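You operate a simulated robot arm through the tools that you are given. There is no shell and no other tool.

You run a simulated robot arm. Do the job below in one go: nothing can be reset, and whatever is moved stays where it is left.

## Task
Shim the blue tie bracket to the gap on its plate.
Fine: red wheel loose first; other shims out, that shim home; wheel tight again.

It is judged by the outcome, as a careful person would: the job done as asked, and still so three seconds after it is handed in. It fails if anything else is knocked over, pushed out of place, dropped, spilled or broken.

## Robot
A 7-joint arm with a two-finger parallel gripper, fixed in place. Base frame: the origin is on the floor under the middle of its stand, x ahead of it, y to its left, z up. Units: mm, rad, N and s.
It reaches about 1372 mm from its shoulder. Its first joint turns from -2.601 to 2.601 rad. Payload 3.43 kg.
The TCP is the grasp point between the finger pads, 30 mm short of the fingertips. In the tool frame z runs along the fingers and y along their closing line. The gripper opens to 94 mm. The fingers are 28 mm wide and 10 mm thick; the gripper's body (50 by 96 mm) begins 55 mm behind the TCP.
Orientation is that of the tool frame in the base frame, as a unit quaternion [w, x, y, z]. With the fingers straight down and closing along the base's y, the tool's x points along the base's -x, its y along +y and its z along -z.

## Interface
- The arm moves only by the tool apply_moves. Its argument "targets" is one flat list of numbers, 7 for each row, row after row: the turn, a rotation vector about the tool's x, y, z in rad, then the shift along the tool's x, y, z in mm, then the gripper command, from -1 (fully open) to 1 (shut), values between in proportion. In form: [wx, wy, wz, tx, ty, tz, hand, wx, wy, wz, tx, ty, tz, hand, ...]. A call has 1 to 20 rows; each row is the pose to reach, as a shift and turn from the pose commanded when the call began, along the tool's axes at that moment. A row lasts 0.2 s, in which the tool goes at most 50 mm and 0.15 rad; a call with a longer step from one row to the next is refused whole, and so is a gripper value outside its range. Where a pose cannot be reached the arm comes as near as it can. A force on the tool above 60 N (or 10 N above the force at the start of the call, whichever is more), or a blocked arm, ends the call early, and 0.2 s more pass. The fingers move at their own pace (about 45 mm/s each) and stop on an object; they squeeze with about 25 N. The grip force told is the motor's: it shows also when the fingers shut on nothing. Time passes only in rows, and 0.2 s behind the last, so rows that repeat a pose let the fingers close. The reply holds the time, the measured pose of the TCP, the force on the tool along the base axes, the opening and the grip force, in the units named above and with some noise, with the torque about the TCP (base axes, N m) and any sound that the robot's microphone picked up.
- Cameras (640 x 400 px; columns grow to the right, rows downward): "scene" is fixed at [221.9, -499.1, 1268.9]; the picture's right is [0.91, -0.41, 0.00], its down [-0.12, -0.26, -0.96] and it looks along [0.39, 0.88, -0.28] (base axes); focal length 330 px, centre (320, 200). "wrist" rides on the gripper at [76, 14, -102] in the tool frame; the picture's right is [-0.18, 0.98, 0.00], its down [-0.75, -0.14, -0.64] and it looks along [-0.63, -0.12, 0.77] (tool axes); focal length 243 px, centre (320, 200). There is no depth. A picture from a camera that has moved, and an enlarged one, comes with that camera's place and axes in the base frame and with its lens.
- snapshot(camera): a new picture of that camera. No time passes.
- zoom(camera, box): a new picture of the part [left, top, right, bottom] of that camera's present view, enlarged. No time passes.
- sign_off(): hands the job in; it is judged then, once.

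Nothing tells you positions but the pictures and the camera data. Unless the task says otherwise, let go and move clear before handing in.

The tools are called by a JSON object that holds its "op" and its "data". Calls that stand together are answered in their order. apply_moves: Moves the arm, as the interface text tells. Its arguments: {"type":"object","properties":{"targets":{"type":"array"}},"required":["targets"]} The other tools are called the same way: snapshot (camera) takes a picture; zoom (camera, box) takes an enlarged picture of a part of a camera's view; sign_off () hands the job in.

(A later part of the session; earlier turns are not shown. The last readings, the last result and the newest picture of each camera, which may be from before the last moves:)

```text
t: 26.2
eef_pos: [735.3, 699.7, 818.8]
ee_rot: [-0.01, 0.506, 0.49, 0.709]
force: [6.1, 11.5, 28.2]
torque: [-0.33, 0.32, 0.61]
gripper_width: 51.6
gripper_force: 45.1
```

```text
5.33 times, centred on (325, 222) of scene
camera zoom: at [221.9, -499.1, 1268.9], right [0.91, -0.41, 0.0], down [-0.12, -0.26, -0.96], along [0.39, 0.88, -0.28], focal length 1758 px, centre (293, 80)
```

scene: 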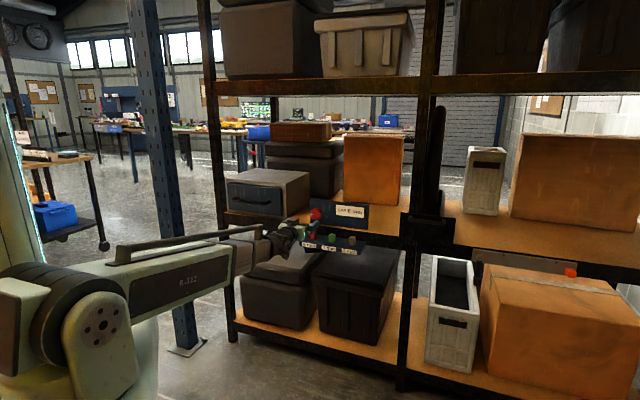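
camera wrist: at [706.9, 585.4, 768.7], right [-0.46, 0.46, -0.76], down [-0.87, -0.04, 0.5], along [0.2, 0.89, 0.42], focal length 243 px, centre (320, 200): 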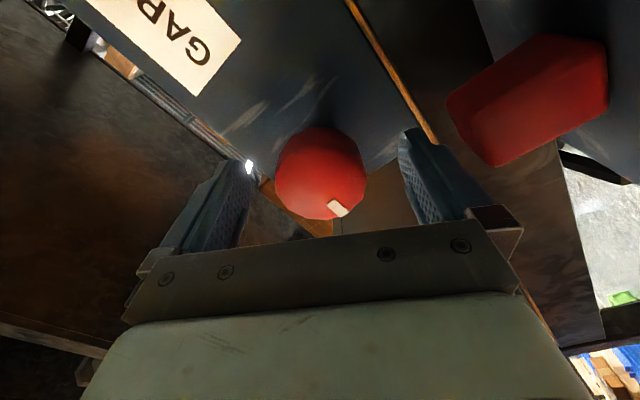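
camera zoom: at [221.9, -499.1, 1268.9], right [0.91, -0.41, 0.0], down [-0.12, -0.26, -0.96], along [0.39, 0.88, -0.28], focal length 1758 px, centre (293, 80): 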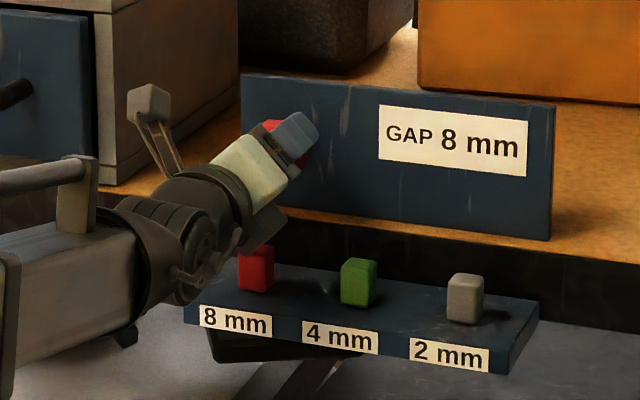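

About 221° and still free. I'll use the remaining wrist roll (about 28° more), then test whether the tabs move.

{"op": "apply_moves", "data": {"targets": [0, 0, 0.1, 0, -0.5, 0, 1, 0, 0, 0.2, 0, -0.5, 0, 1, 0, 0, 0.3, 0, -0.5, 0, 1, 0, 0, 0.4, 0, -0.5, 0, 1, 0, 0, 0.5, 0, -0.5, 0, 1]}}

{"op": "zoom", "data": {"camera": "wrist", "box": [240, 100, 400, 230]}}

{"op": "zoom", "data": {"camera": "scene", "box": [265, 185, 385, 260]}}

```text
t: 27.4
eef_pos: [735.5, 700.1, 820.1]
ee_rot: [-0.184, 0.611, 0.349, 0.686]
force: [8.8, -0.5, 30.9]
torque: [-0.37, 0.39, 0.34]
gripper_width: 51.9
gripper_force: 45.1
```

```text
3.08 times, centred on (320, 165) of wrist
camera zoom: at [658.9, 631.3, 896.6], right [0.7, -0.71, 0.07], down [-0.41, -0.49, -0.77], along [0.58, 0.51, -0.63], focal length 746 px, centre (320, 308)
```

zoom: 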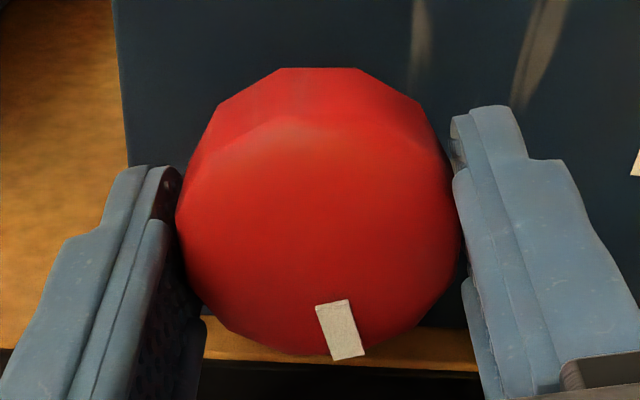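

```text
5.33 times, centred on (325, 222) of scene
camera zoom: at [221.9, -499.1, 1268.9], right [0.91, -0.41, 0.0], down [-0.12, -0.26, -0.96], along [0.39, 0.88, -0.28], focal length 1758 px, centre (293, 80)
```

zoom: 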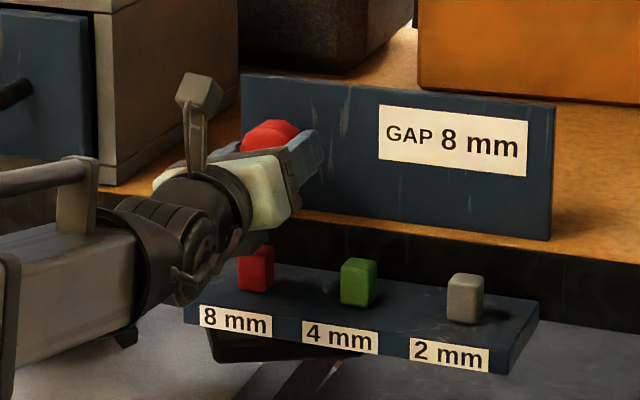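

The wheel has turned about 250° clockwise freely, so it should be loose. I'll let go, back straight out, and check that it stays put before testing the tabs.

{"op": "apply_moves", "data": {"targets": [0, 0, 0, 0, 0, 0, 0, 0, 0, 0, 0, 0, 0, -0.6, 0, 0, 0, 0, 0, 0, -1, 0, 0, 0, 0, 0, 0, -1, 0, 0, 0, 0, 0, -30, -1, 0, 0, 0, 0, 0, -70, -1, 0, 0, 0, 0, 0, -110, -1, 0, 0, 0, 0, 0, -140, -1]}}

{"op": "snapshot", "data": {"camera": "wrist"}}

{"op": "zoom", "data": {"camera": "scene", "box": [265, 185, 385, 260]}}

```text
t: 29.2
eef_pos: [637.8, 603.9, 816.0]
ee_rot: [-0.183, 0.613, 0.351, 0.683]
force: [-0.1, 0.8, 0.8]
torque: [-0.02, 0.0, 0.03]
gripper_width: 93.7
gripper_force: 0.0
```

```text
taken
camera wrist: at [560.7, 535.0, 893.9], right [0.7, -0.71, 0.07], down [-0.41, -0.49, -0.77], along [0.58, 0.51, -0.64], focal length 243 px, centre (320, 200)
```

wrist: 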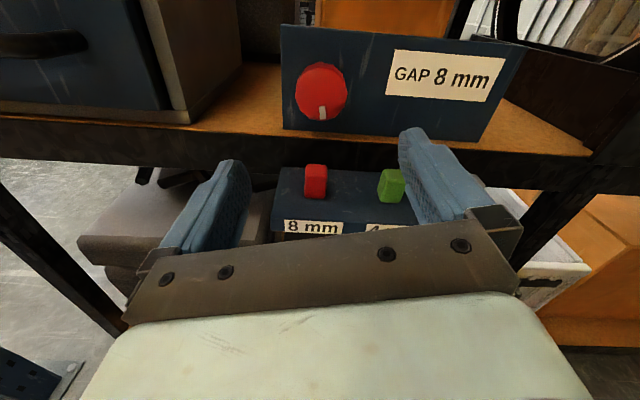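

```text
5.33 times, centred on (325, 222) of scene
camera zoom: at [221.9, -499.1, 1268.9], right [0.91, -0.41, 0.0], down [-0.12, -0.26, -0.96], along [0.39, 0.88, -0.28], focal length 1758 px, centre (293, 80)
```

zoom: 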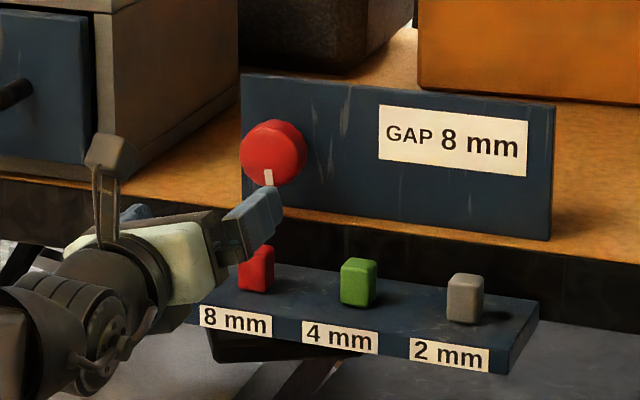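

The wheel stayed where I left it (pointer near 6 o'clock). I'll roll the wrist back to its natural orientation in free space, ready to approach the tabs from above.

{"op": "apply_moves", "data": {"targets": [0, 0, -0.1443, 0, 0, -5, -1, 0, 0, -0.2886, 0, 0, -10, -1, 0, 0, -0.4329, 0, 0, -10, -1, 0, 0, -0.5772, 0, 0, -10, -1, 0, 0, -0.7215, 0, 0, -10, -1, 0, 0, -0.8658, 0, 0, -10, -1, 0, 0, -1.0101, 0, 0, -10, -1, 0, 0, -1.1544, 0, 0, -10, -1, 0, 0, -1.2987, 0, 0, -10, -1, 0, 0, -1.443, 0, 0, -10, -1, 0, 0, -1.5873, 0, 0, -10, -1, 0, 0, -1.7316, 0, 0, -10, -1, 0, 0, -1.8759, 0, 0, -10, -1, 0, 0, -2.0202, 0, 0, -10, -1, 0, 0, -2.1645, 0, 0, -10, -1, 0, 0, -2.3088, 0, 0, -10, -1, 0, 0, -2.4531, 0, 0, -10, -1, 0, 0, -2.5974, 0, 0, -10, -1, 0, 0, -2.7417, 0, 0, -10, -1, 0, 0, -2.885, 0, 0, -10, -1]}}

```text
t: 33.4
eef_pos: [629.7, 594.6, 818.6]
ee_rot: [0.654, -0.272, 0.652, 0.269]
force: [-0.5, 0.7, -0.9]
torque: [0.0, 0.02, 0.01]
gripper_width: 94.0
gripper_force: 0.0
```

The roll is back to neutral. I'll now tilt the gripper down (30° from vertical) and go above the green tab with the fingers half open.

{"op": "apply_moves", "data": {"targets": [0, 0.131, 0, 0.2, -10.3, 9.4, -0.5, 0, 0.262, 0, 0.4, -20.7, 18.8, 0, 0, 0.393, 0, 0.6, -31, 28.2, 0, 0, 0.524, 0, 0.8, -41.4, 37.6, 0, 0, 0.654, 0, 1, -51.7, 47, 0, 0, 0.785, 0, 1.2, -62, 56.5, 0, 0, 0.916, 0, 1.4, -72.4, 65.9, 0, 0, 1.047, 0, 1.6, -82.7, 75.3, 0]}}

{"op": "snapshot", "data": {"camera": "wrist"}}

{"op": "zoom", "data": {"camera": "scene", "box": [265, 185, 385, 260]}}

```text
t: 35.2
eef_pos: [742.0, 587.7, 816.6]
ee_rot: [0.238, -0.37, 0.893, 0.098]
force: [0.1, -0.7, 0.3]
torque: [0.0, 0.0, -0.04]
gripper_width: 47.0
gripper_force: 0.1
```

```text
taken
camera wrist: at [648.5, 515.6, 868.0], right [-0.58, 0.81, 0.09], down [0.33, 0.14, 0.93], along [0.74, 0.57, -0.35], focal length 243 px, centre (320, 200)
```

wrist: 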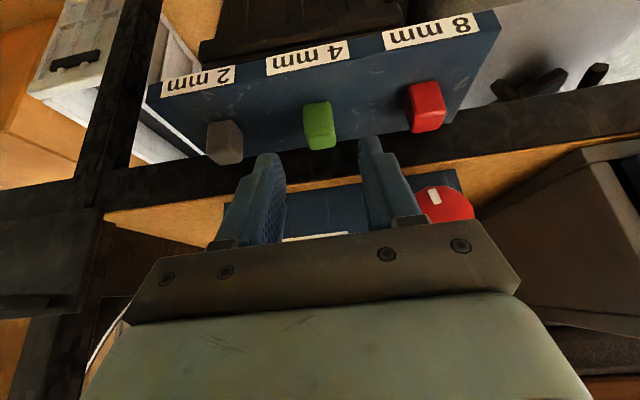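

```text
5.33 times, centred on (325, 222) of scene
camera zoom: at [221.9, -499.1, 1268.9], right [0.91, -0.41, 0.0], down [-0.12, -0.26, -0.96], along [0.39, 0.88, -0.28], focal length 1758 px, centre (293, 80)
```

zoom: 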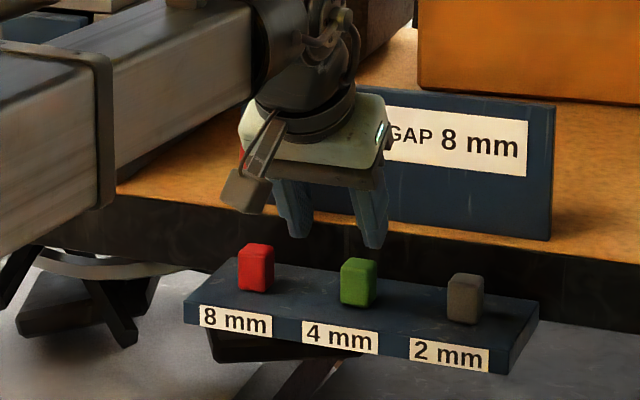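

The fingers are above the green tab. I'll zoom in to refine the tab positions before descending.

{"op": "zoom", "data": {"camera": "wrist", "box": [190, 60, 470, 180]}}

{"op": "zoom", "data": {"camera": "wrist", "box": [270, 80, 380, 160]}}

```text
2.29 times, centred on (330, 120) of wrist
camera zoom: at [648.5, 515.6, 868.0], right [-0.58, 0.81, 0.09], down [0.33, 0.14, 0.93], along [0.74, 0.57, -0.35], focal length 555 px, centre (297, 383)
```

zoom: 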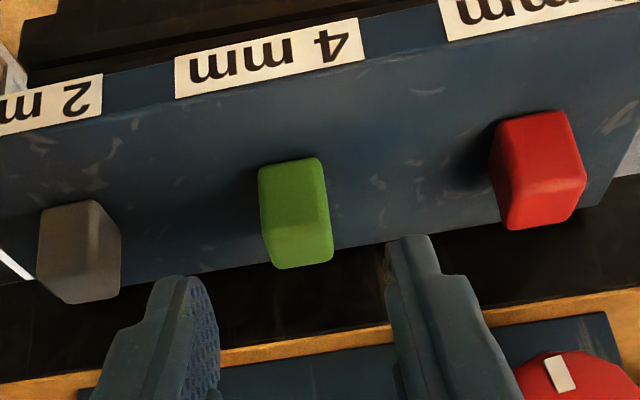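

```text
5.00 times, centred on (325, 120) of wrist
camera zoom: at [648.5, 515.6, 868.0], right [-0.58, 0.81, 0.09], down [0.33, 0.14, 0.93], along [0.74, 0.57, -0.35], focal length 1213 px, centre (295, 600)
```

zoom: 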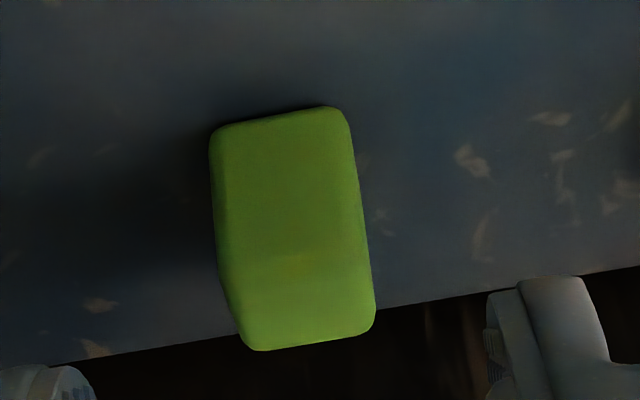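

All three tabs sit at n≈976–998, with a≈28, 109 and 190. I'll descend onto the green tab and close gently.

{"op": "apply_moves", "data": {"targets": [0, 0, 0, 0, 0, 20, 0, 0, 0, 0, 0, 0, 40, 0, 0, 0, 0, 0, 0, 50, 0, 0, 0, 0, 0, 0, 57, 0, 0, 0, 0, 0, 0, 57, 0.5, 0, 0, 0, 0, 0, 57, 1, 0, 0, 0, 0, 0, 57, 1]}}

{"op": "snapshot", "data": {"camera": "wrist"}}

{"op": "zoom", "data": {"camera": "scene", "box": [265, 185, 385, 260]}}

```text
t: 36.8
eef_pos: [762.4, 607.6, 768.0]
ee_rot: [0.241, -0.369, 0.892, 0.097]
force: [13.7, -12.3, -2.7]
torque: [-0.13, -0.35, -0.34]
gripper_width: 23.6
gripper_force: 41.8
```

```text
taken
camera wrist: at [670.2, 535.5, 818.0], right [-0.58, 0.81, 0.09], down [0.33, 0.14, 0.93], along [0.74, 0.57, -0.35], focal length 243 px, centre (320, 200)
```

wrist: 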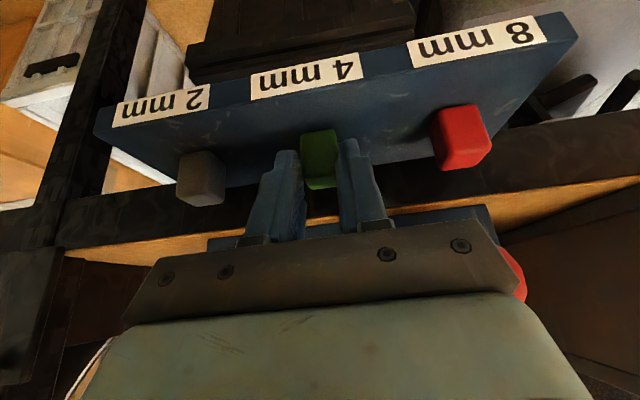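

```text
5.33 times, centred on (325, 222) of scene
camera zoom: at [221.9, -499.1, 1268.9], right [0.91, -0.41, 0.0], down [-0.12, -0.26, -0.96], along [0.39, 0.88, -0.28], focal length 1758 px, centre (293, 80)
```

zoom: 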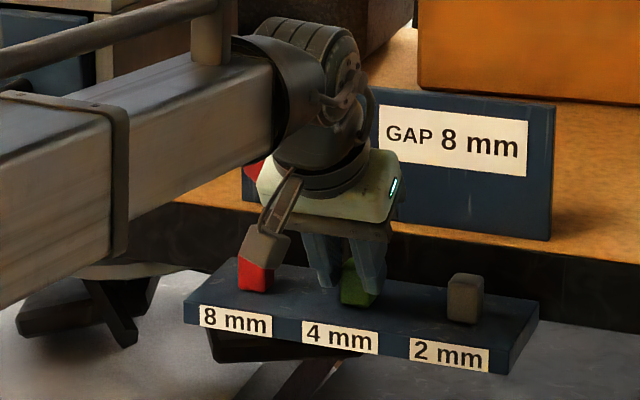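

The green tab is gripped (about 24 mm). I'll test a gentle pull toward the robot along the ledge and read the resistance.

{"op": "apply_moves", "data": {"targets": [0, 0, 0, 0, -0.8, 0, 1, 0, 0, 0, 1.74, -0.8, -1.0, 1, 0, 0, 0, 3.47, -0.8, -2.0, 1]}}

{"op": "zoom", "data": {"camera": "wrist", "box": [240, 90, 400, 200]}}

```text
t: 37.6
eef_pos: [760.2, 605.7, 767.4]
ee_rot: [0.24, -0.369, 0.893, 0.097]
force: [19.6, -17.8, 0.2]
torque: [-0.33, 0.16, -0.4]
gripper_width: 23.6
gripper_force: 44.9
```

```text
3.64 times, centred on (320, 145) of wrist
camera zoom: at [667.1, 532.3, 818.0], right [-0.58, 0.81, 0.09], down [0.33, 0.14, 0.93], along [0.74, 0.57, -0.35], focal length 882 px, centre (320, 400)
```

zoom: 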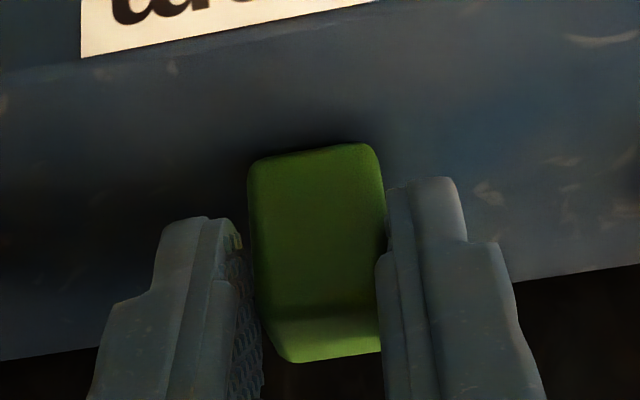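

The tab appears to slide toward me with almost no resistance along the pull. The side load shows I'm about 1.5 mm off centre, so I'll correct that and pull further to find the stop.

{"op": "apply_moves", "data": {"targets": [0, 0, 0, 0, 1.6, 0, 1, 0, 0, 0, 2.6, 1.6, -1.5, 1, 0, 0, 0, 5.2, 1.6, -3.0, 1]}}

{"op": "zoom", "data": {"camera": "wrist", "box": [160, 0, 480, 200]}}

{"op": "zoom", "data": {"camera": "scene", "box": [295, 215, 375, 265]}}

```text
t: 38.4
eef_pos: [756.6, 601.7, 765.9]
ee_rot: [0.242, -0.369, 0.892, 0.095]
force: [32.4, -29.3, 1.8]
torque: [-0.11, -0.23, -1.08]
gripper_width: 24.0
gripper_force: 45.5
```

```text
2.00 times, centred on (320, 100) of wrist
camera zoom: at [662.9, 528.7, 817.9], right [-0.58, 0.81, 0.08], down [0.33, 0.14, 0.93], along [0.75, 0.57, -0.35], focal length 485 px, centre (320, 400)
```

zoom: 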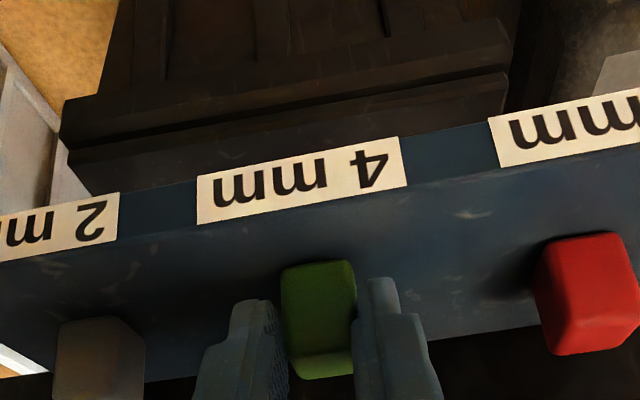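

```text
8.00 times, centred on (335, 240) of scene
camera zoom: at [221.9, -499.1, 1268.9], right [0.91, -0.41, 0.0], down [-0.12, -0.26, -0.96], along [0.39, 0.88, -0.28], focal length 2637 px, centre (200, -120)
```

zoom: 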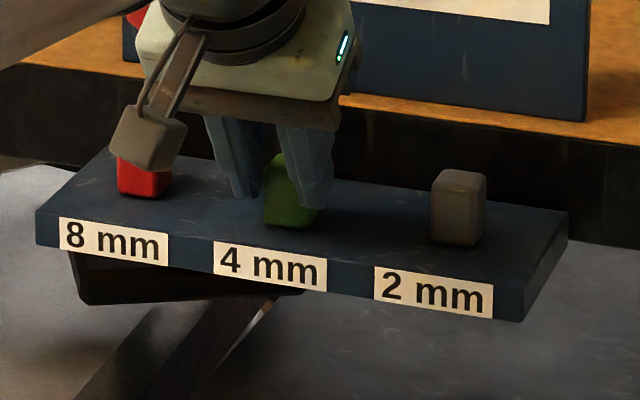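

The green tab does slide toward me along the ledge. The sideways load is growing, so I'll shift slightly the other way to relieve it before continuing.

{"op": "apply_moves", "data": {"targets": [0, 0, 0, 0, -1.5, 0, 1, 0, 0, 0, 0, -3, 0, 1]}}

```text
t: 39.0
eef_pos: [755.6, 601.3, 767.0]
ee_rot: [0.241, -0.37, 0.892, 0.097]
force: [21.3, -19.8, 1.4]
torque: [0.2, -0.71, -0.75]
gripper_width: 23.7
gripper_force: 45.4
```

The sideways stiffness is about 5 N/mm. I'll shift a bit more to unload, then continue pulling the green tab outward to find its end stop.

{"op": "apply_moves", "data": {"targets": [0, 0, 0, 0, -2, 0, 1, 0, 0, 0, 0, -4, 0, 1, 0, 0, 0, 3.47, -4, -2, 1, 0, 0, 0, 6.95, -4, -4, 1]}}

{"op": "zoom", "data": {"camera": "wrist", "box": [160, 0, 480, 200]}}

```text
t: 40.0
eef_pos: [749.6, 595.3, 767.3]
ee_rot: [0.238, -0.37, 0.892, 0.1]
force: [-16.3, 16.3, 4.0]
torque: [0.09, 0.45, 0.62]
gripper_width: 23.6
gripper_force: 45.1
```

```text
2.00 times, centred on (320, 100) of wrist
camera zoom: at [657.7, 521.5, 818.2], right [-0.58, 0.81, 0.09], down [0.34, 0.13, 0.93], along [0.74, 0.58, -0.35], focal length 485 px, centre (320, 400)
```

zoom: 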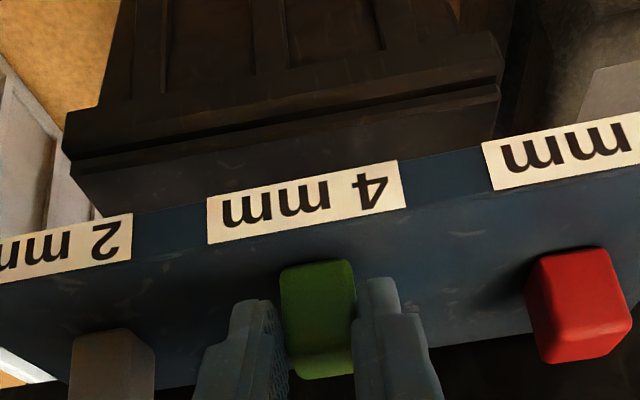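

The green tab keeps sliding freely, about 18 mm out so far. I'll undo half of the sideways correction and keep pulling.

{"op": "apply_moves", "data": {"targets": [0, 0, 0, 0, 1.7, 0, 1, 0, 0, 0, 3.47, 1.7, -2, 1, 0, 0, 0, 6.95, 1.7, -4, 1, 0, 0, 0, 10.4, 1.7, -6, 1]}}

{"op": "zoom", "data": {"camera": "wrist", "box": [160, 0, 480, 200]}}

{"op": "zoom", "data": {"camera": "scene", "box": [295, 215, 375, 265]}}

```text
t: 41.0
eef_pos: [744.2, 587.5, 768.0]
ee_rot: [0.242, -0.369, 0.892, 0.101]
force: [1.3, 45.4, -1.2]
torque: [0.41, -0.41, 0.8]
gripper_width: 23.5
gripper_force: 45.3
```

```text
2.00 times, centred on (320, 100) of wrist
camera zoom: at [651.0, 515.3, 817.4], right [-0.58, 0.81, 0.1], down [0.33, 0.13, 0.93], along [0.74, 0.58, -0.34], focal length 485 px, centre (320, 400)
```

zoom: 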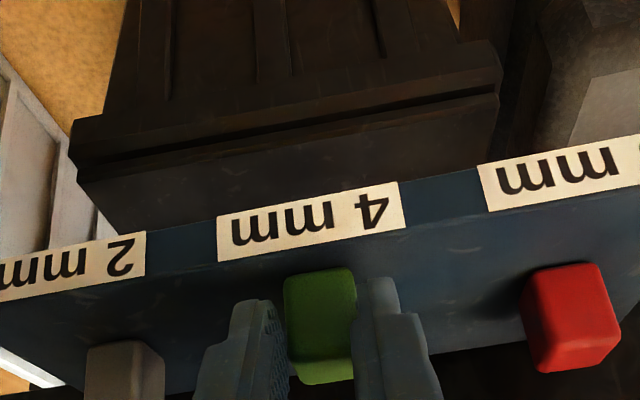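

```text
8.00 times, centred on (335, 240) of scene
camera zoom: at [221.9, -499.1, 1268.9], right [0.91, -0.41, 0.0], down [-0.12, -0.26, -0.96], along [0.39, 0.88, -0.28], focal length 2637 px, centre (200, -120)
```

zoom: 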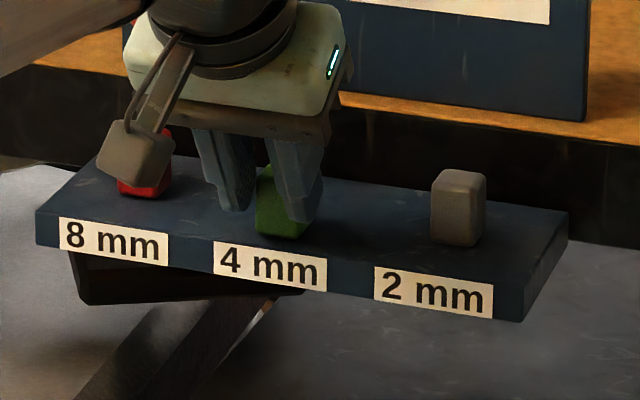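

Resistance along the pull has risen to about 33 N with the tab about 25 mm out, which looks like the "out" stop. I'll remove the sideways load and pull slightly once more to be sure it isn't just binding.

{"op": "apply_moves", "data": {"targets": [0, 0, 0, 0, 2, 0, 1, 0, 0, 0, 0, 2, 0, 1]}}

{"op": "apply_moves", "data": {"targets": [0, 0, 0, 1.3, 0, -0.75, 1, 0, 0, 0, 2.6, 0, -1.5, 1]}}

{"op": "zoom", "data": {"camera": "wrist", "box": [160, 0, 480, 200]}}

```text
t: 41.6
eef_pos: [743.8, 587.7, 766.7]
ee_rot: [0.242, -0.369, 0.892, 0.1]
force: [9.9, 35.3, 1.1]
torque: [0.67, -0.08, 0.35]
gripper_width: 23.7
gripper_force: 45.4
```

```text
t: 42.2
eef_pos: [740.9, 584.8, 767.1]
ee_rot: [0.242, -0.368, 0.892, 0.1]
force: [12.3, 34.2, 1.0]
torque: [0.56, -0.12, 0.34]
gripper_width: 24.0
gripper_force: 45.0
```

```text
2.00 times, centred on (320, 100) of wrist
camera zoom: at [648.2, 513.0, 817.1], right [-0.58, 0.81, 0.09], down [0.33, 0.13, 0.94], along [0.74, 0.57, -0.34], focal length 485 px, centre (320, 400)
```

zoom: 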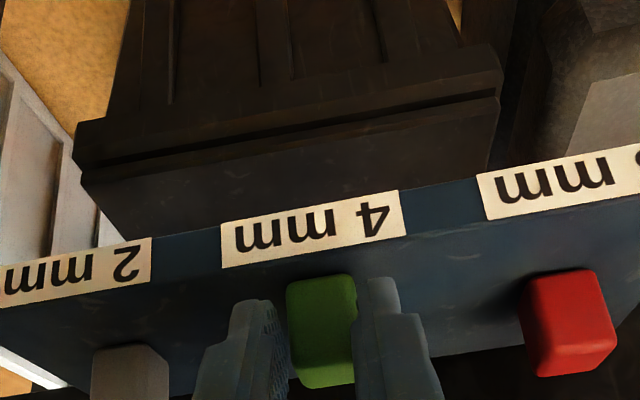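

The fingers now slip on the tab at about 33 N while it stays put, so green is at its outer stop. I'll open and lift clear to check.

{"op": "apply_moves", "data": {"targets": [0, 0, 0, -1, 0, 0.6, 0.4, 0, 0, 0, -1, 0, 0.6, 0, 0, 0, 0, -1, 0, 0.6, 0, 0, 0, 0, -1, 0, -20, 0, 0, 0, 0, -1, 0, -50, 0, 0, 0, 0, -1, 0, -70, 0]}}

{"op": "zoom", "data": {"camera": "wrist", "box": [160, 20, 500, 200]}}

{"op": "zoom", "data": {"camera": "scene", "box": [295, 215, 375, 265]}}

```text
t: 43.6
eef_pos: [715.5, 559.8, 829.2]
ee_rot: [0.24, -0.37, 0.892, 0.099]
force: [-0.5, -0.1, 0.8]
torque: [0.01, 0.03, 0.01]
gripper_width: 46.9
gripper_force: 0.0
```

```text
1.88 times, centred on (330, 110) of wrist
camera zoom: at [622.6, 487.1, 880.2], right [-0.58, 0.81, 0.09], down [0.33, 0.13, 0.93], along [0.74, 0.57, -0.35], focal length 457 px, centre (301, 369)
```

zoom: 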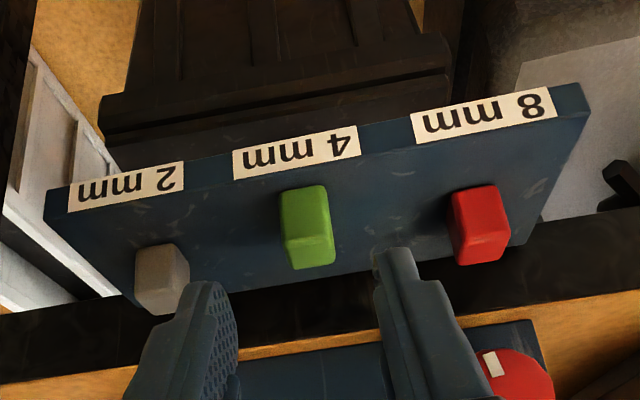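

```text
8.00 times, centred on (335, 240) of scene
camera zoom: at [221.9, -499.1, 1268.9], right [0.91, -0.41, 0.0], down [-0.12, -0.26, -0.96], along [0.39, 0.88, -0.28], focal length 2637 px, centre (200, -120)
```

zoom: 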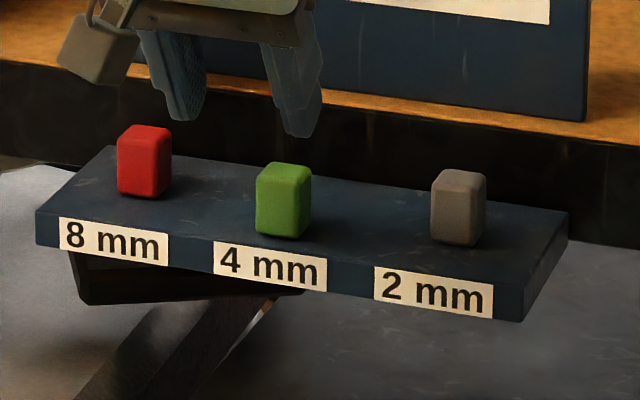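

Green is clearly out now, well forward of red and grey, and it stayed when released. Next I'll move over the grey (2 mm) tab.

{"op": "apply_moves", "data": {"targets": [0, 0, 0, -9.2, -26.8, 5.7, 0, 0, 0, 0, -18.3, -53.6, 11.4, 0, 0, 0, 0, -27.5, -80.4, 17.1, 0]}}

{"op": "zoom", "data": {"camera": "wrist", "box": [200, 40, 440, 190]}}

```text
t: 44.4
eef_pos: [794.8, 524.4, 827.3]
ee_rot: [0.24, -0.37, 0.892, 0.099]
force: [-0.6, -0.2, 0.5]
torque: [0.01, -0.03, -0.03]
gripper_width: 47.0
gripper_force: 0.1
```

```text
2.67 times, centred on (320, 115) of wrist
camera zoom: at [702.3, 452.2, 878.0], right [-0.58, 0.81, 0.09], down [0.33, 0.13, 0.93], along [0.74, 0.57, -0.35], focal length 647 px, centre (320, 427)
```

zoom: 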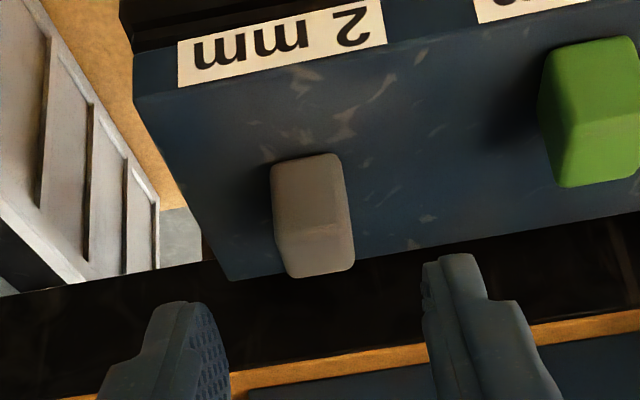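

The grey tab is about 2 mm further right than the tool. I'll correct that, then descend and close on it.

{"op": "apply_moves", "data": {"targets": [0, 0, 0, 0, -2, 25, 0, 0, 0, 0, 0, -2, 50, 0, 0, 0, 0, 0, -2, 62, 0, 0, 0, 0, 0, -2, 70, 0, 0, 0, 0, 0, -2, 70, 0.5, 0, 0, 0, 0, -2, 70, 1, 0, 0, 0, 0, -2, 70, 1, 0, 0, 0, 0, -2, 70, 1]}}

{"op": "zoom", "data": {"camera": "wrist", "box": [160, 0, 480, 200]}}

```text
t: 46.2
eef_pos: [823.8, 547.4, 766.0]
ee_rot: [0.24, -0.369, 0.892, 0.098]
force: [15.0, -12.7, -2.8]
torque: [-0.09, -0.4, -0.33]
gripper_width: 23.8
gripper_force: 45.1
```

```text
2.00 times, centred on (320, 100) of wrist
camera zoom: at [730.4, 475.4, 817.7], right [-0.58, 0.81, 0.09], down [0.33, 0.14, 0.93], along [0.74, 0.57, -0.35], focal length 485 px, centre (320, 400)
```

zoom: 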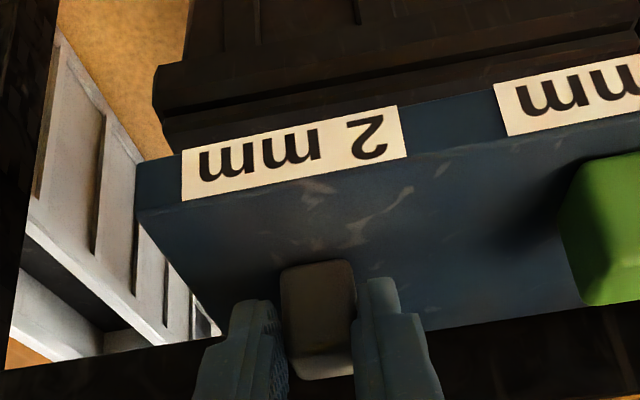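

The grey tab is gripped. I'll unload the sideways force and pull it out about 20 mm.

{"op": "apply_moves", "data": {"targets": [0, 0, 0, 0, -1.4, 0, 1, 0, 0, 0, 3.47, -1.4, -2, 1, 0, 0, 0, 6.95, -1.4, -4, 1, 0, 0, 0, 10.4, -1.4, -6, 1, 0, 0, 0, 13.9, -1.4, -8, 1, 0, 0, 0, 17.4, -1.4, -10, 1]}}

{"op": "zoom", "data": {"camera": "wrist", "box": [160, 0, 480, 200]}}

```text
t: 47.6
eef_pos: [808.6, 532.0, 767.9]
ee_rot: [0.24, -0.369, 0.892, 0.099]
force: [14.1, -13.6, -4.1]
torque: [0.12, -0.29, -0.23]
gripper_width: 23.8
gripper_force: 44.6
```

```text
2.00 times, centred on (320, 100) of wrist
camera zoom: at [715.8, 460.5, 817.8], right [-0.58, 0.81, 0.09], down [0.33, 0.13, 0.93], along [0.74, 0.57, -0.35], focal length 485 px, centre (320, 400)
```

zoom: 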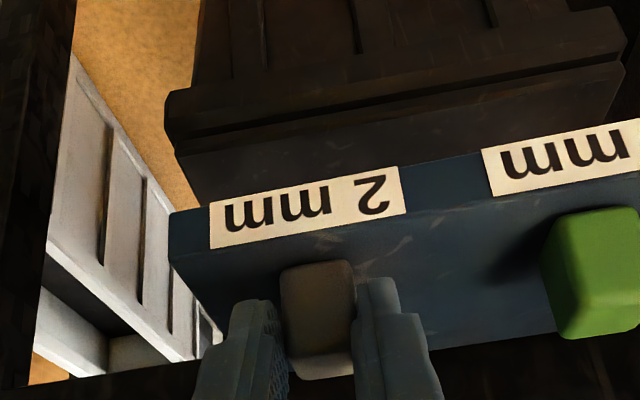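

The grey tab followed about 20 mm. I'll pull further to its stop.

{"op": "apply_moves", "data": {"targets": [0, 0, 0, 1.74, -1, -1, 1, 0, 0, 0, 3.47, -1, -2, 1, 0, 0, 0, 5.2, -1, -3, 1, 0, 0, 0, 6.95, -1, -4, 1]}}

{"op": "zoom", "data": {"camera": "wrist", "box": [160, 0, 480, 200]}}

```text
t: 48.6
eef_pos: [805.6, 529.5, 766.2]
ee_rot: [0.243, -0.369, 0.892, 0.1]
force: [32.3, 12.2, 2.9]
torque: [0.55, -0.28, 0.07]
gripper_width: 24.3
gripper_force: 45.2
```

```text
2.00 times, centred on (320, 100) of wrist
camera zoom: at [711.9, 456.5, 816.4], right [-0.58, 0.81, 0.09], down [0.33, 0.13, 0.94], along [0.74, 0.57, -0.34], focal length 485 px, centre (320, 400)
```

zoom: 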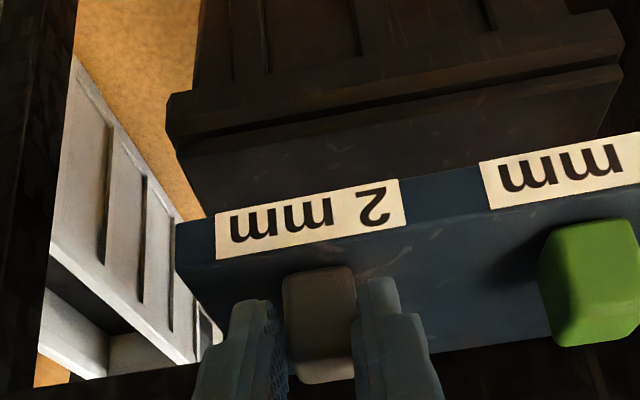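

Resistance rose to about 31 N, so grey is at its outer stop too. I'll open and lift clear.

{"op": "apply_moves", "data": {"targets": [0, 0, 0, -1, 0, 0.6, 0.4, 0, 0, 0, -1, 0, 0.6, 0, 0, 0, 0, -1, 0, 0.6, 0, 0, 0, 0, -1, 0, -20, 0, 0, 0, 0, -1, 0, -50, 0, 0, 0, 0, -1, 0, -70, 0]}}

{"op": "zoom", "data": {"camera": "scene", "box": [295, 215, 375, 265]}}

{"op": "zoom", "data": {"camera": "wrist", "box": [200, 20, 540, 200]}}

```text
t: 50.0
eef_pos: [781.1, 502.5, 827.3]
ee_rot: [0.241, -0.369, 0.892, 0.098]
force: [0.8, -0.4, 0.4]
torque: [0.03, 0.01, 0.01]
gripper_width: 47.0
gripper_force: 0.1
```

```text
8.00 times, centred on (335, 240) of scene
camera zoom: at [221.9, -499.1, 1268.9], right [0.91, -0.41, 0.0], down [-0.12, -0.26, -0.96], along [0.39, 0.88, -0.28], focal length 2637 px, centre (200, -120)
```

zoom: 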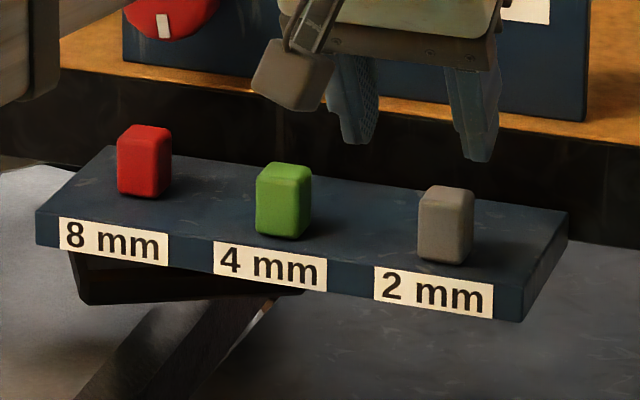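

```text
1.88 times, centred on (370, 110) of wrist
camera zoom: at [686.9, 430.7, 878.1], right [-0.58, 0.81, 0.09], down [0.33, 0.13, 0.93], along [0.74, 0.57, -0.35], focal length 457 px, centre (226, 369)
```

zoom: 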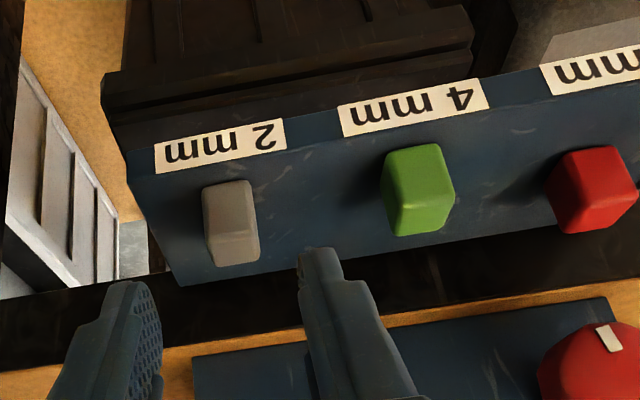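

Green and grey are both out at their stops, level with each other. Next I'll move over the red (8 mm) tab.

{"op": "apply_moves", "data": {"targets": [0, 0, 0, 0, 34, 0, 0, 0, 0, 0, 0, 68, 0, 0, 0, 0, 0, 0, 102, 0, 0, 0, 0, 0, -7, 136, 4, 0, 0, 0, 0, -15, 170, 8, 0, 0, 0, 0, -22.2, 170, 11.6, 0]}}

{"op": "zoom", "data": {"camera": "wrist", "box": [200, 40, 440, 190]}}

{"op": "zoom", "data": {"camera": "scene", "box": [265, 185, 385, 260]}}

```text
t: 51.4
eef_pos: [676.2, 641.5, 828.1]
ee_rot: [0.24, -0.369, 0.892, 0.099]
force: [0.1, -0.2, -0.9]
torque: [0.03, -0.04, -0.02]
gripper_width: 47.3
gripper_force: 0.1
```

```text
2.67 times, centred on (320, 115) of wrist
camera zoom: at [582.9, 569.0, 879.7], right [-0.58, 0.81, 0.09], down [0.33, 0.13, 0.93], along [0.74, 0.57, -0.35], focal length 647 px, centre (320, 427)
```

zoom: 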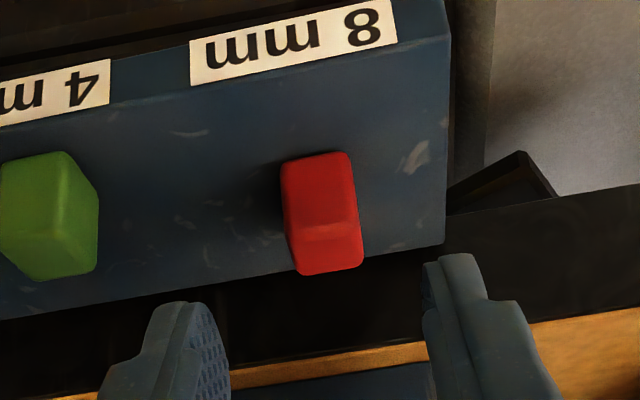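

```text
5.33 times, centred on (325, 222) of scene
camera zoom: at [221.9, -499.1, 1268.9], right [0.91, -0.41, 0.0], down [-0.12, -0.26, -0.96], along [0.39, 0.88, -0.28], focal length 1758 px, centre (293, 80)
```

zoom: 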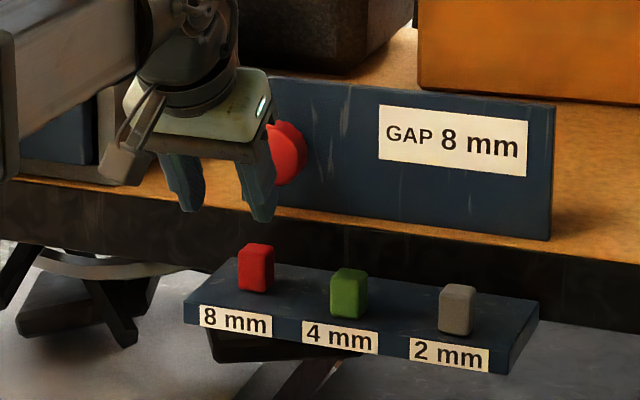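

The red tab is centred between the fingers. I'll descend and grip it, staying well clear of the wheel behind.

{"op": "apply_moves", "data": {"targets": [0, 0, 0, 0, 0, 25, 0, 0, 0, 0, 0, 0, 50, 0, 0, 0, 0, 0, 0, 62, 0, 0, 0, 0, 0, 0, 70, 0, 0, 0, 0, 0, 0, 70, 0.5, 0, 0, 0, 0, 0, 70, 1, 0, 0, 0, 0, 0, 70, 1, 0, 0, 0, 0, 0, 70, 1]}}

{"op": "zoom", "data": {"camera": "wrist", "box": [160, 0, 480, 200]}}

```text
t: 53.2
eef_pos: [701.0, 666.5, 767.8]
ee_rot: [0.241, -0.37, 0.892, 0.1]
force: [2.2, -0.9, -2.9]
torque: [0.33, -0.31, -0.04]
gripper_width: 23.9
gripper_force: 45.2
```

```text
2.00 times, centred on (320, 100) of wrist
camera zoom: at [608.8, 593.8, 819.2], right [-0.58, 0.81, 0.09], down [0.33, 0.13, 0.93], along [0.74, 0.57, -0.35], focal length 485 px, centre (320, 400)
```

zoom: 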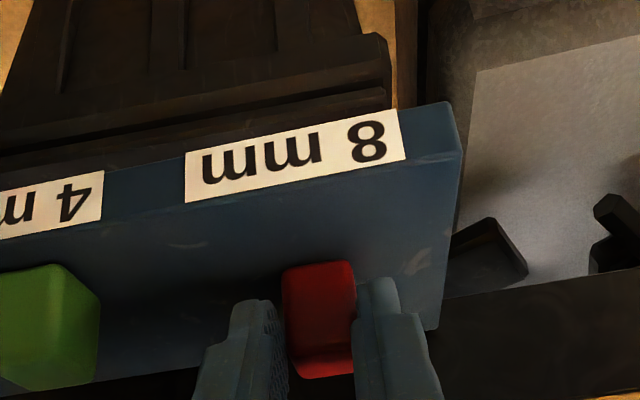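

It's gripped dead centre with almost no side load. I'll push it inward (toward the rack) gently and watch the resistance.

{"op": "apply_moves", "data": {"targets": [0, 0, 0, -1.74, 0, 1, 1, 0, 0, 0, -3.47, 0, 2, 1, 0, 0, 0, -5.2, 0, 3, 1]}}

{"op": "zoom", "data": {"camera": "wrist", "box": [160, 0, 480, 200]}}

```text
t: 54.0
eef_pos: [706.0, 670.3, 768.0]
ee_rot: [0.24, -0.369, 0.892, 0.098]
force: [2.6, -4.5, -0.4]
torque: [0.06, 0.2, 0.05]
gripper_width: 23.9
gripper_force: 45.2
```

```text
2.00 times, centred on (320, 100) of wrist
camera zoom: at [613.0, 598.1, 819.2], right [-0.58, 0.81, 0.09], down [0.33, 0.13, 0.93], along [0.74, 0.57, -0.35], focal length 485 px, centre (320, 400)
```

zoom: 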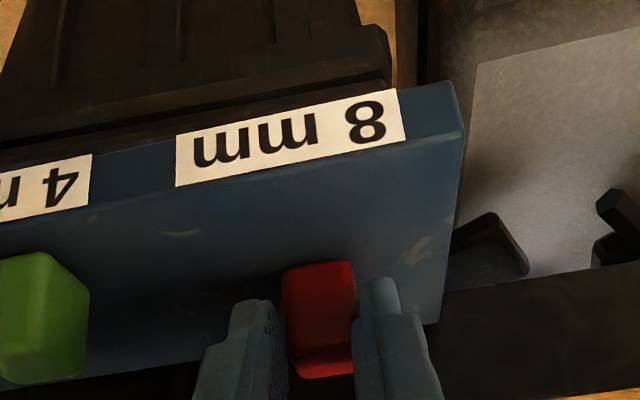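

Red slides inward freely, so "home" is further in. I'll keep pushing until it meets the stop.

{"op": "apply_moves", "data": {"targets": [0, 0, 0, -2.6, 0, 1.5, 1, 0, 0, 0, -5.2, 0, 3, 1, 0, 0, 0, -7.8, 0, 4.5, 1, 0, 0, 0, -10.4, 0, 6, 1]}}

{"op": "zoom", "data": {"camera": "wrist", "box": [160, 0, 480, 200]}}

```text
t: 55.0
eef_pos: [714.8, 678.9, 769.1]
ee_rot: [0.24, -0.369, 0.893, 0.099]
force: [0.1, -0.6, 1.4]
torque: [-0.68, 0.66, 0.05]
gripper_width: 23.7
gripper_force: 44.9
```

```text
2.00 times, centred on (320, 100) of wrist
camera zoom: at [621.7, 606.6, 819.2], right [-0.58, 0.81, 0.09], down [0.33, 0.13, 0.93], along [0.74, 0.57, -0.35], focal length 485 px, centre (320, 400)
```

zoom: 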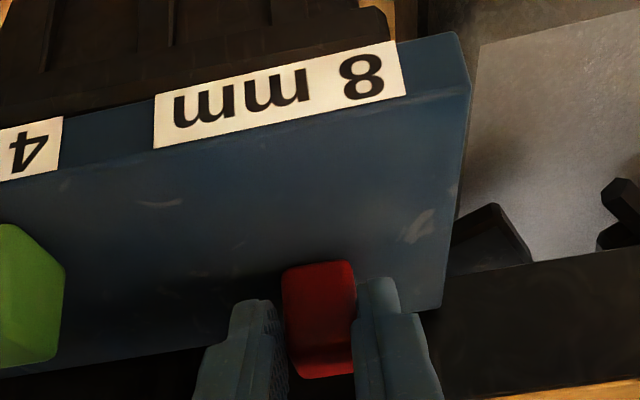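

About 18 mm in and still free. I'll continue in smaller steps.

{"op": "apply_moves", "data": {"targets": [0, 0, 0, -1.74, 0, 1, 1, 0, 0, 0, -3.47, 0, 2, 1, 0, 0, 0, -5.2, 0, 3, 1, 0, 0, 0, -6.95, 0, 4, 1]}}

{"op": "zoom", "data": {"camera": "wrist", "box": [160, 0, 480, 200]}}

{"op": "zoom", "data": {"camera": "scene", "box": [265, 185, 385, 260]}}

```text
t: 56.0
eef_pos: [716.5, 681.3, 768.0]
ee_rot: [0.238, -0.37, 0.893, 0.098]
force: [-16.5, -23.4, 10.2]
torque: [0.11, -0.17, -0.06]
gripper_width: 23.8
gripper_force: 44.4
```

```text
2.00 times, centred on (320, 100) of wrist
camera zoom: at [624.9, 610.0, 819.5], right [-0.58, 0.81, 0.09], down [0.33, 0.14, 0.93], along [0.74, 0.57, -0.35], focal length 485 px, centre (320, 400)
```

zoom: 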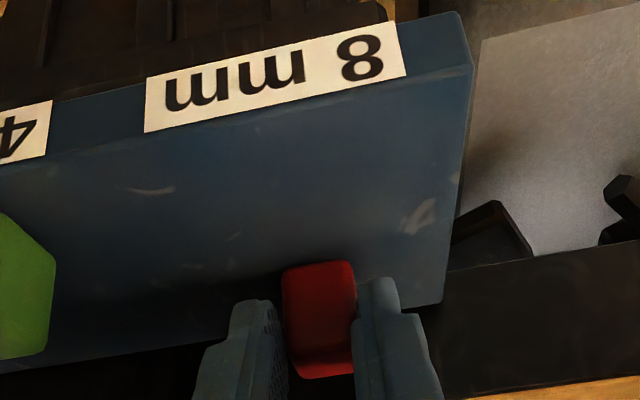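

```text
5.33 times, centred on (325, 222) of scene
camera zoom: at [221.9, -499.1, 1268.9], right [0.91, -0.41, 0.0], down [-0.12, -0.26, -0.96], along [0.39, 0.88, -0.28], focal length 1758 px, centre (293, 80)
```

zoom: 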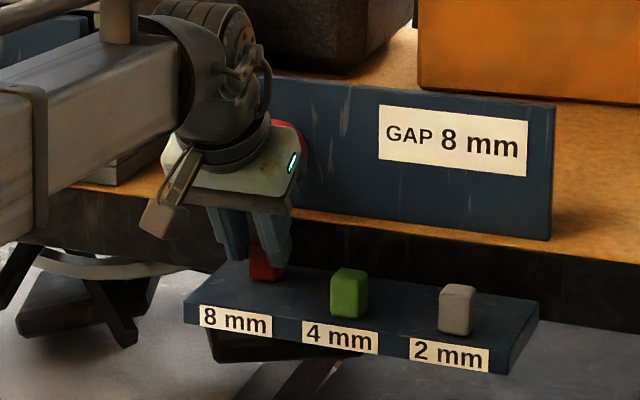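

Resistance of about 28 N appeared roughly 24 mm in, mirroring the 25 mm outward travel of the others. I'll nudge slightly more to confirm it's the stop.

{"op": "apply_moves", "data": {"targets": [0, 0, 0, -1.3, 0, 0.75, 1, 0, 0, 0, -2.6, 0, 1.5, 1, 0, 0, 0, -2.6, 0, 1.5, 1]}}

{"op": "zoom", "data": {"camera": "wrist", "box": [160, 0, 480, 200]}}

```text
t: 56.8
eef_pos: [721.1, 685.3, 766.2]
ee_rot: [0.238, -0.37, 0.893, 0.098]
force: [-18.9, -27.3, 4.2]
torque: [-0.35, 0.21, -0.07]
gripper_width: 24.0
gripper_force: 45.1
```

```text
2.00 times, centred on (320, 100) of wrist
camera zoom: at [628.1, 613.2, 818.9], right [-0.58, 0.81, 0.09], down [0.34, 0.14, 0.93], along [0.74, 0.57, -0.35], focal length 485 px, centre (320, 400)
```

zoom: 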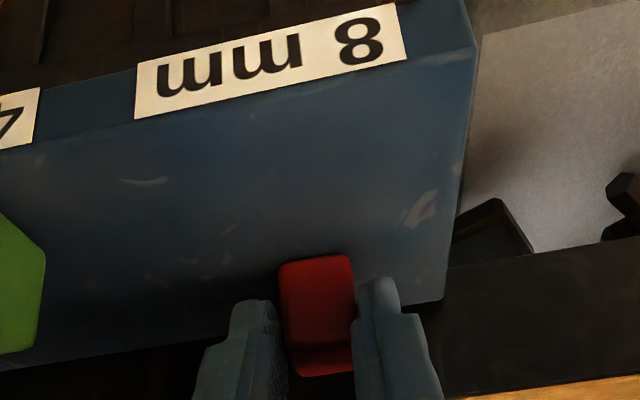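

The tab stayed while the fingers slipped about 4 mm over it, so red is home against its stop. I'll open and lift clear to confirm.

{"op": "apply_moves", "data": {"targets": [0, 0, 0, 1.5, 0, -0.8, 0.4, 0, 0, 0, 1.5, 0, -0.8, 0, 0, 0, 0, 1.5, 0, -0.8, 0, 0, 0, 0, 1.5, 0, -20, 0, 0, 0, 0, 1.5, 0, -50, 0, 0, 0, 0, 1.5, 0, -80, 0, 0, 0, 0, 1.5, 0, -110, 0]}}

{"op": "snapshot", "data": {"camera": "wrist"}}

{"op": "zoom", "data": {"camera": "scene", "box": [295, 215, 375, 265]}}

{"op": "zoom", "data": {"camera": "wrist", "box": [180, 20, 480, 200]}}

```text
t: 58.4
eef_pos: [682.9, 648.4, 863.4]
ee_rot: [0.24, -0.369, 0.893, 0.098]
force: [0.4, 0.5, 0.5]
torque: [-0.01, -0.01, -0.02]
gripper_width: 47.0
gripper_force: 0.1
```

```text
taken
camera wrist: at [589.7, 576.3, 914.0], right [-0.58, 0.81, 0.09], down [0.33, 0.13, 0.93], along [0.74, 0.57, -0.35], focal length 243 px, centre (320, 200)
```

wrist: 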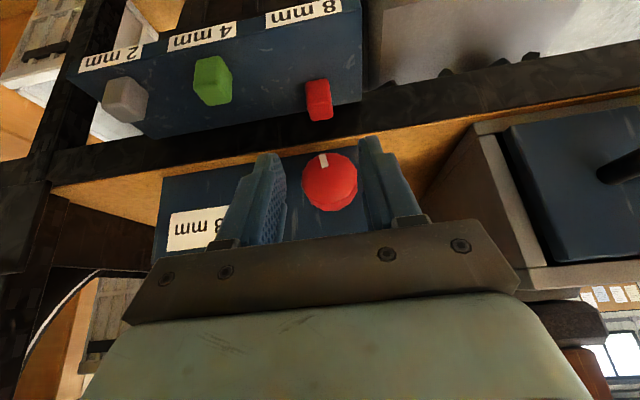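

```text
8.00 times, centred on (335, 240) of scene
camera zoom: at [221.9, -499.1, 1268.9], right [0.91, -0.41, 0.0], down [-0.12, -0.26, -0.96], along [0.39, 0.88, -0.28], focal length 2637 px, centre (200, -120)
```

zoom: 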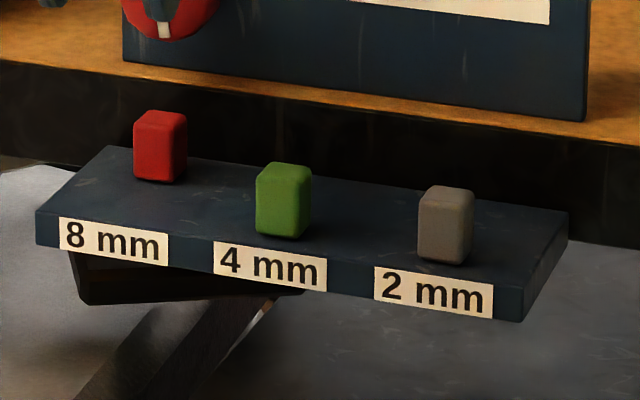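

```text
2.13 times, centred on (330, 110) of wrist
camera zoom: at [589.7, 576.3, 914.0], right [-0.58, 0.81, 0.09], down [0.33, 0.13, 0.93], along [0.74, 0.57, -0.35], focal length 518 px, centre (299, 392)
```

zoom: 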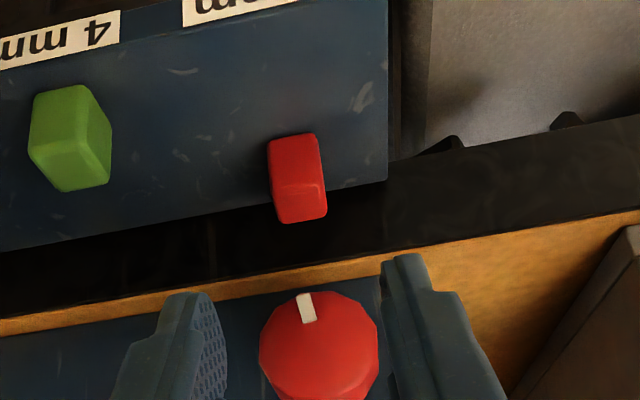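

Red is home and green and grey are out, and nothing else moved. Next I'll back away, level the gripper and roll round to take the wheel for tightening (counter-clockwise back to its stop).

{"op": "apply_moves", "data": {"targets": [0, -0.131, 0, 12.5, -0.1, -1, -0.3, 0, -0.262, 0, 25.1, -0.2, -2, -0.6, 0, -0.393, 0, 37.6, -0.2, -3, -1, 0, -0.524, 0, 50.2, -0.3, -4, -1, 0, -0.654, 0, 62.8, -0.4, -5, -1, 0, -0.785, 0, 75.3, -0.5, -5.9, -1, 0, -0.916, 0, 87.9, -0.5, -6.9, -1, 0, -1.047, 0, 100.4, -0.6, -7.9, -1]}}

```text
t: 60.2
eef_pos: [617.5, 582.8, 820.0]
ee_rot: [0.655, -0.271, 0.652, 0.27]
force: [0.5, 0.2, -0.8]
torque: [0.01, 0.01, -0.01]
gripper_width: 94.1
gripper_force: 0.1
```

Level again in front of the wheel at n≈849. I'll roll +150° in free space.

{"op": "apply_moves", "data": {"targets": [0, 0, 0.1378, 0, 0, 0, -1, 0, 0, 0.2756, 0, 0, 0, -1, 0, 0, 0.4134, 0, 0, 0, -1, 0, 0, 0.5512, 0, 0, 0, -1, 0, 0, 0.689, 0, 0, 0, -1, 0, 0, 0.8268, 0, 0, 0, -1, 0, 0, 0.9646, 0, 0, 0, -1, 0, 0, 1.1024, 0, 0, 0, -1, 0, 0, 1.2402, 0, 0, 0, -1, 0, 0, 1.378, 0, 0, 0, -1, 0, 0, 1.5158, 0, 0, 0, -1, 0, 0, 1.6536, 0, 0, 0, -1, 0, 0, 1.7914, 0, 0, 0, -1, 0, 0, 1.9292, 0, 0, 0, -1, 0, 0, 2.067, 0, 0, 0, -1, 0, 0, 2.2048, 0, 0, 0, -1, 0, 0, 2.3426, 0, 0, 0, -1, 0, 0, 2.4804, 0, 0, 0, -1, 0, 0, 2.618, 0, 0, 0, -1]}}

{"op": "snapshot", "data": {"camera": "wrist"}}

```text
t: 64.2
eef_pos: [618.6, 582.3, 819.8]
ee_rot: [-0.093, 0.561, 0.43, 0.702]
force: [0.0, 0.1, -1.1]
torque: [0.02, 0.05, -0.01]
gripper_width: 94.1
gripper_force: 0.0
```

```text
taken
camera wrist: at [527.7, 528.7, 892.4], right [0.67, -0.67, 0.33], down [-0.27, -0.63, -0.72], along [0.69, 0.39, -0.6], focal length 243 px, centre (320, 200)
```

wrist: 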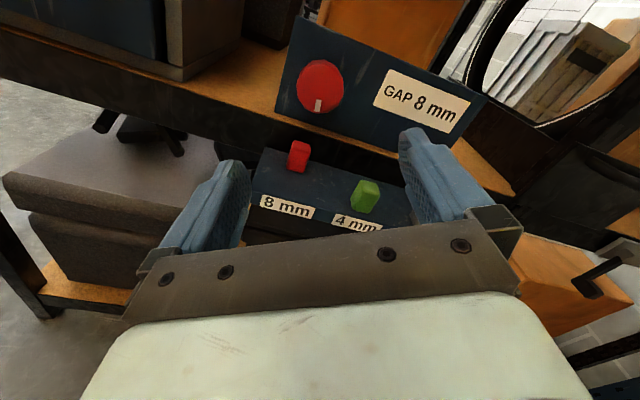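

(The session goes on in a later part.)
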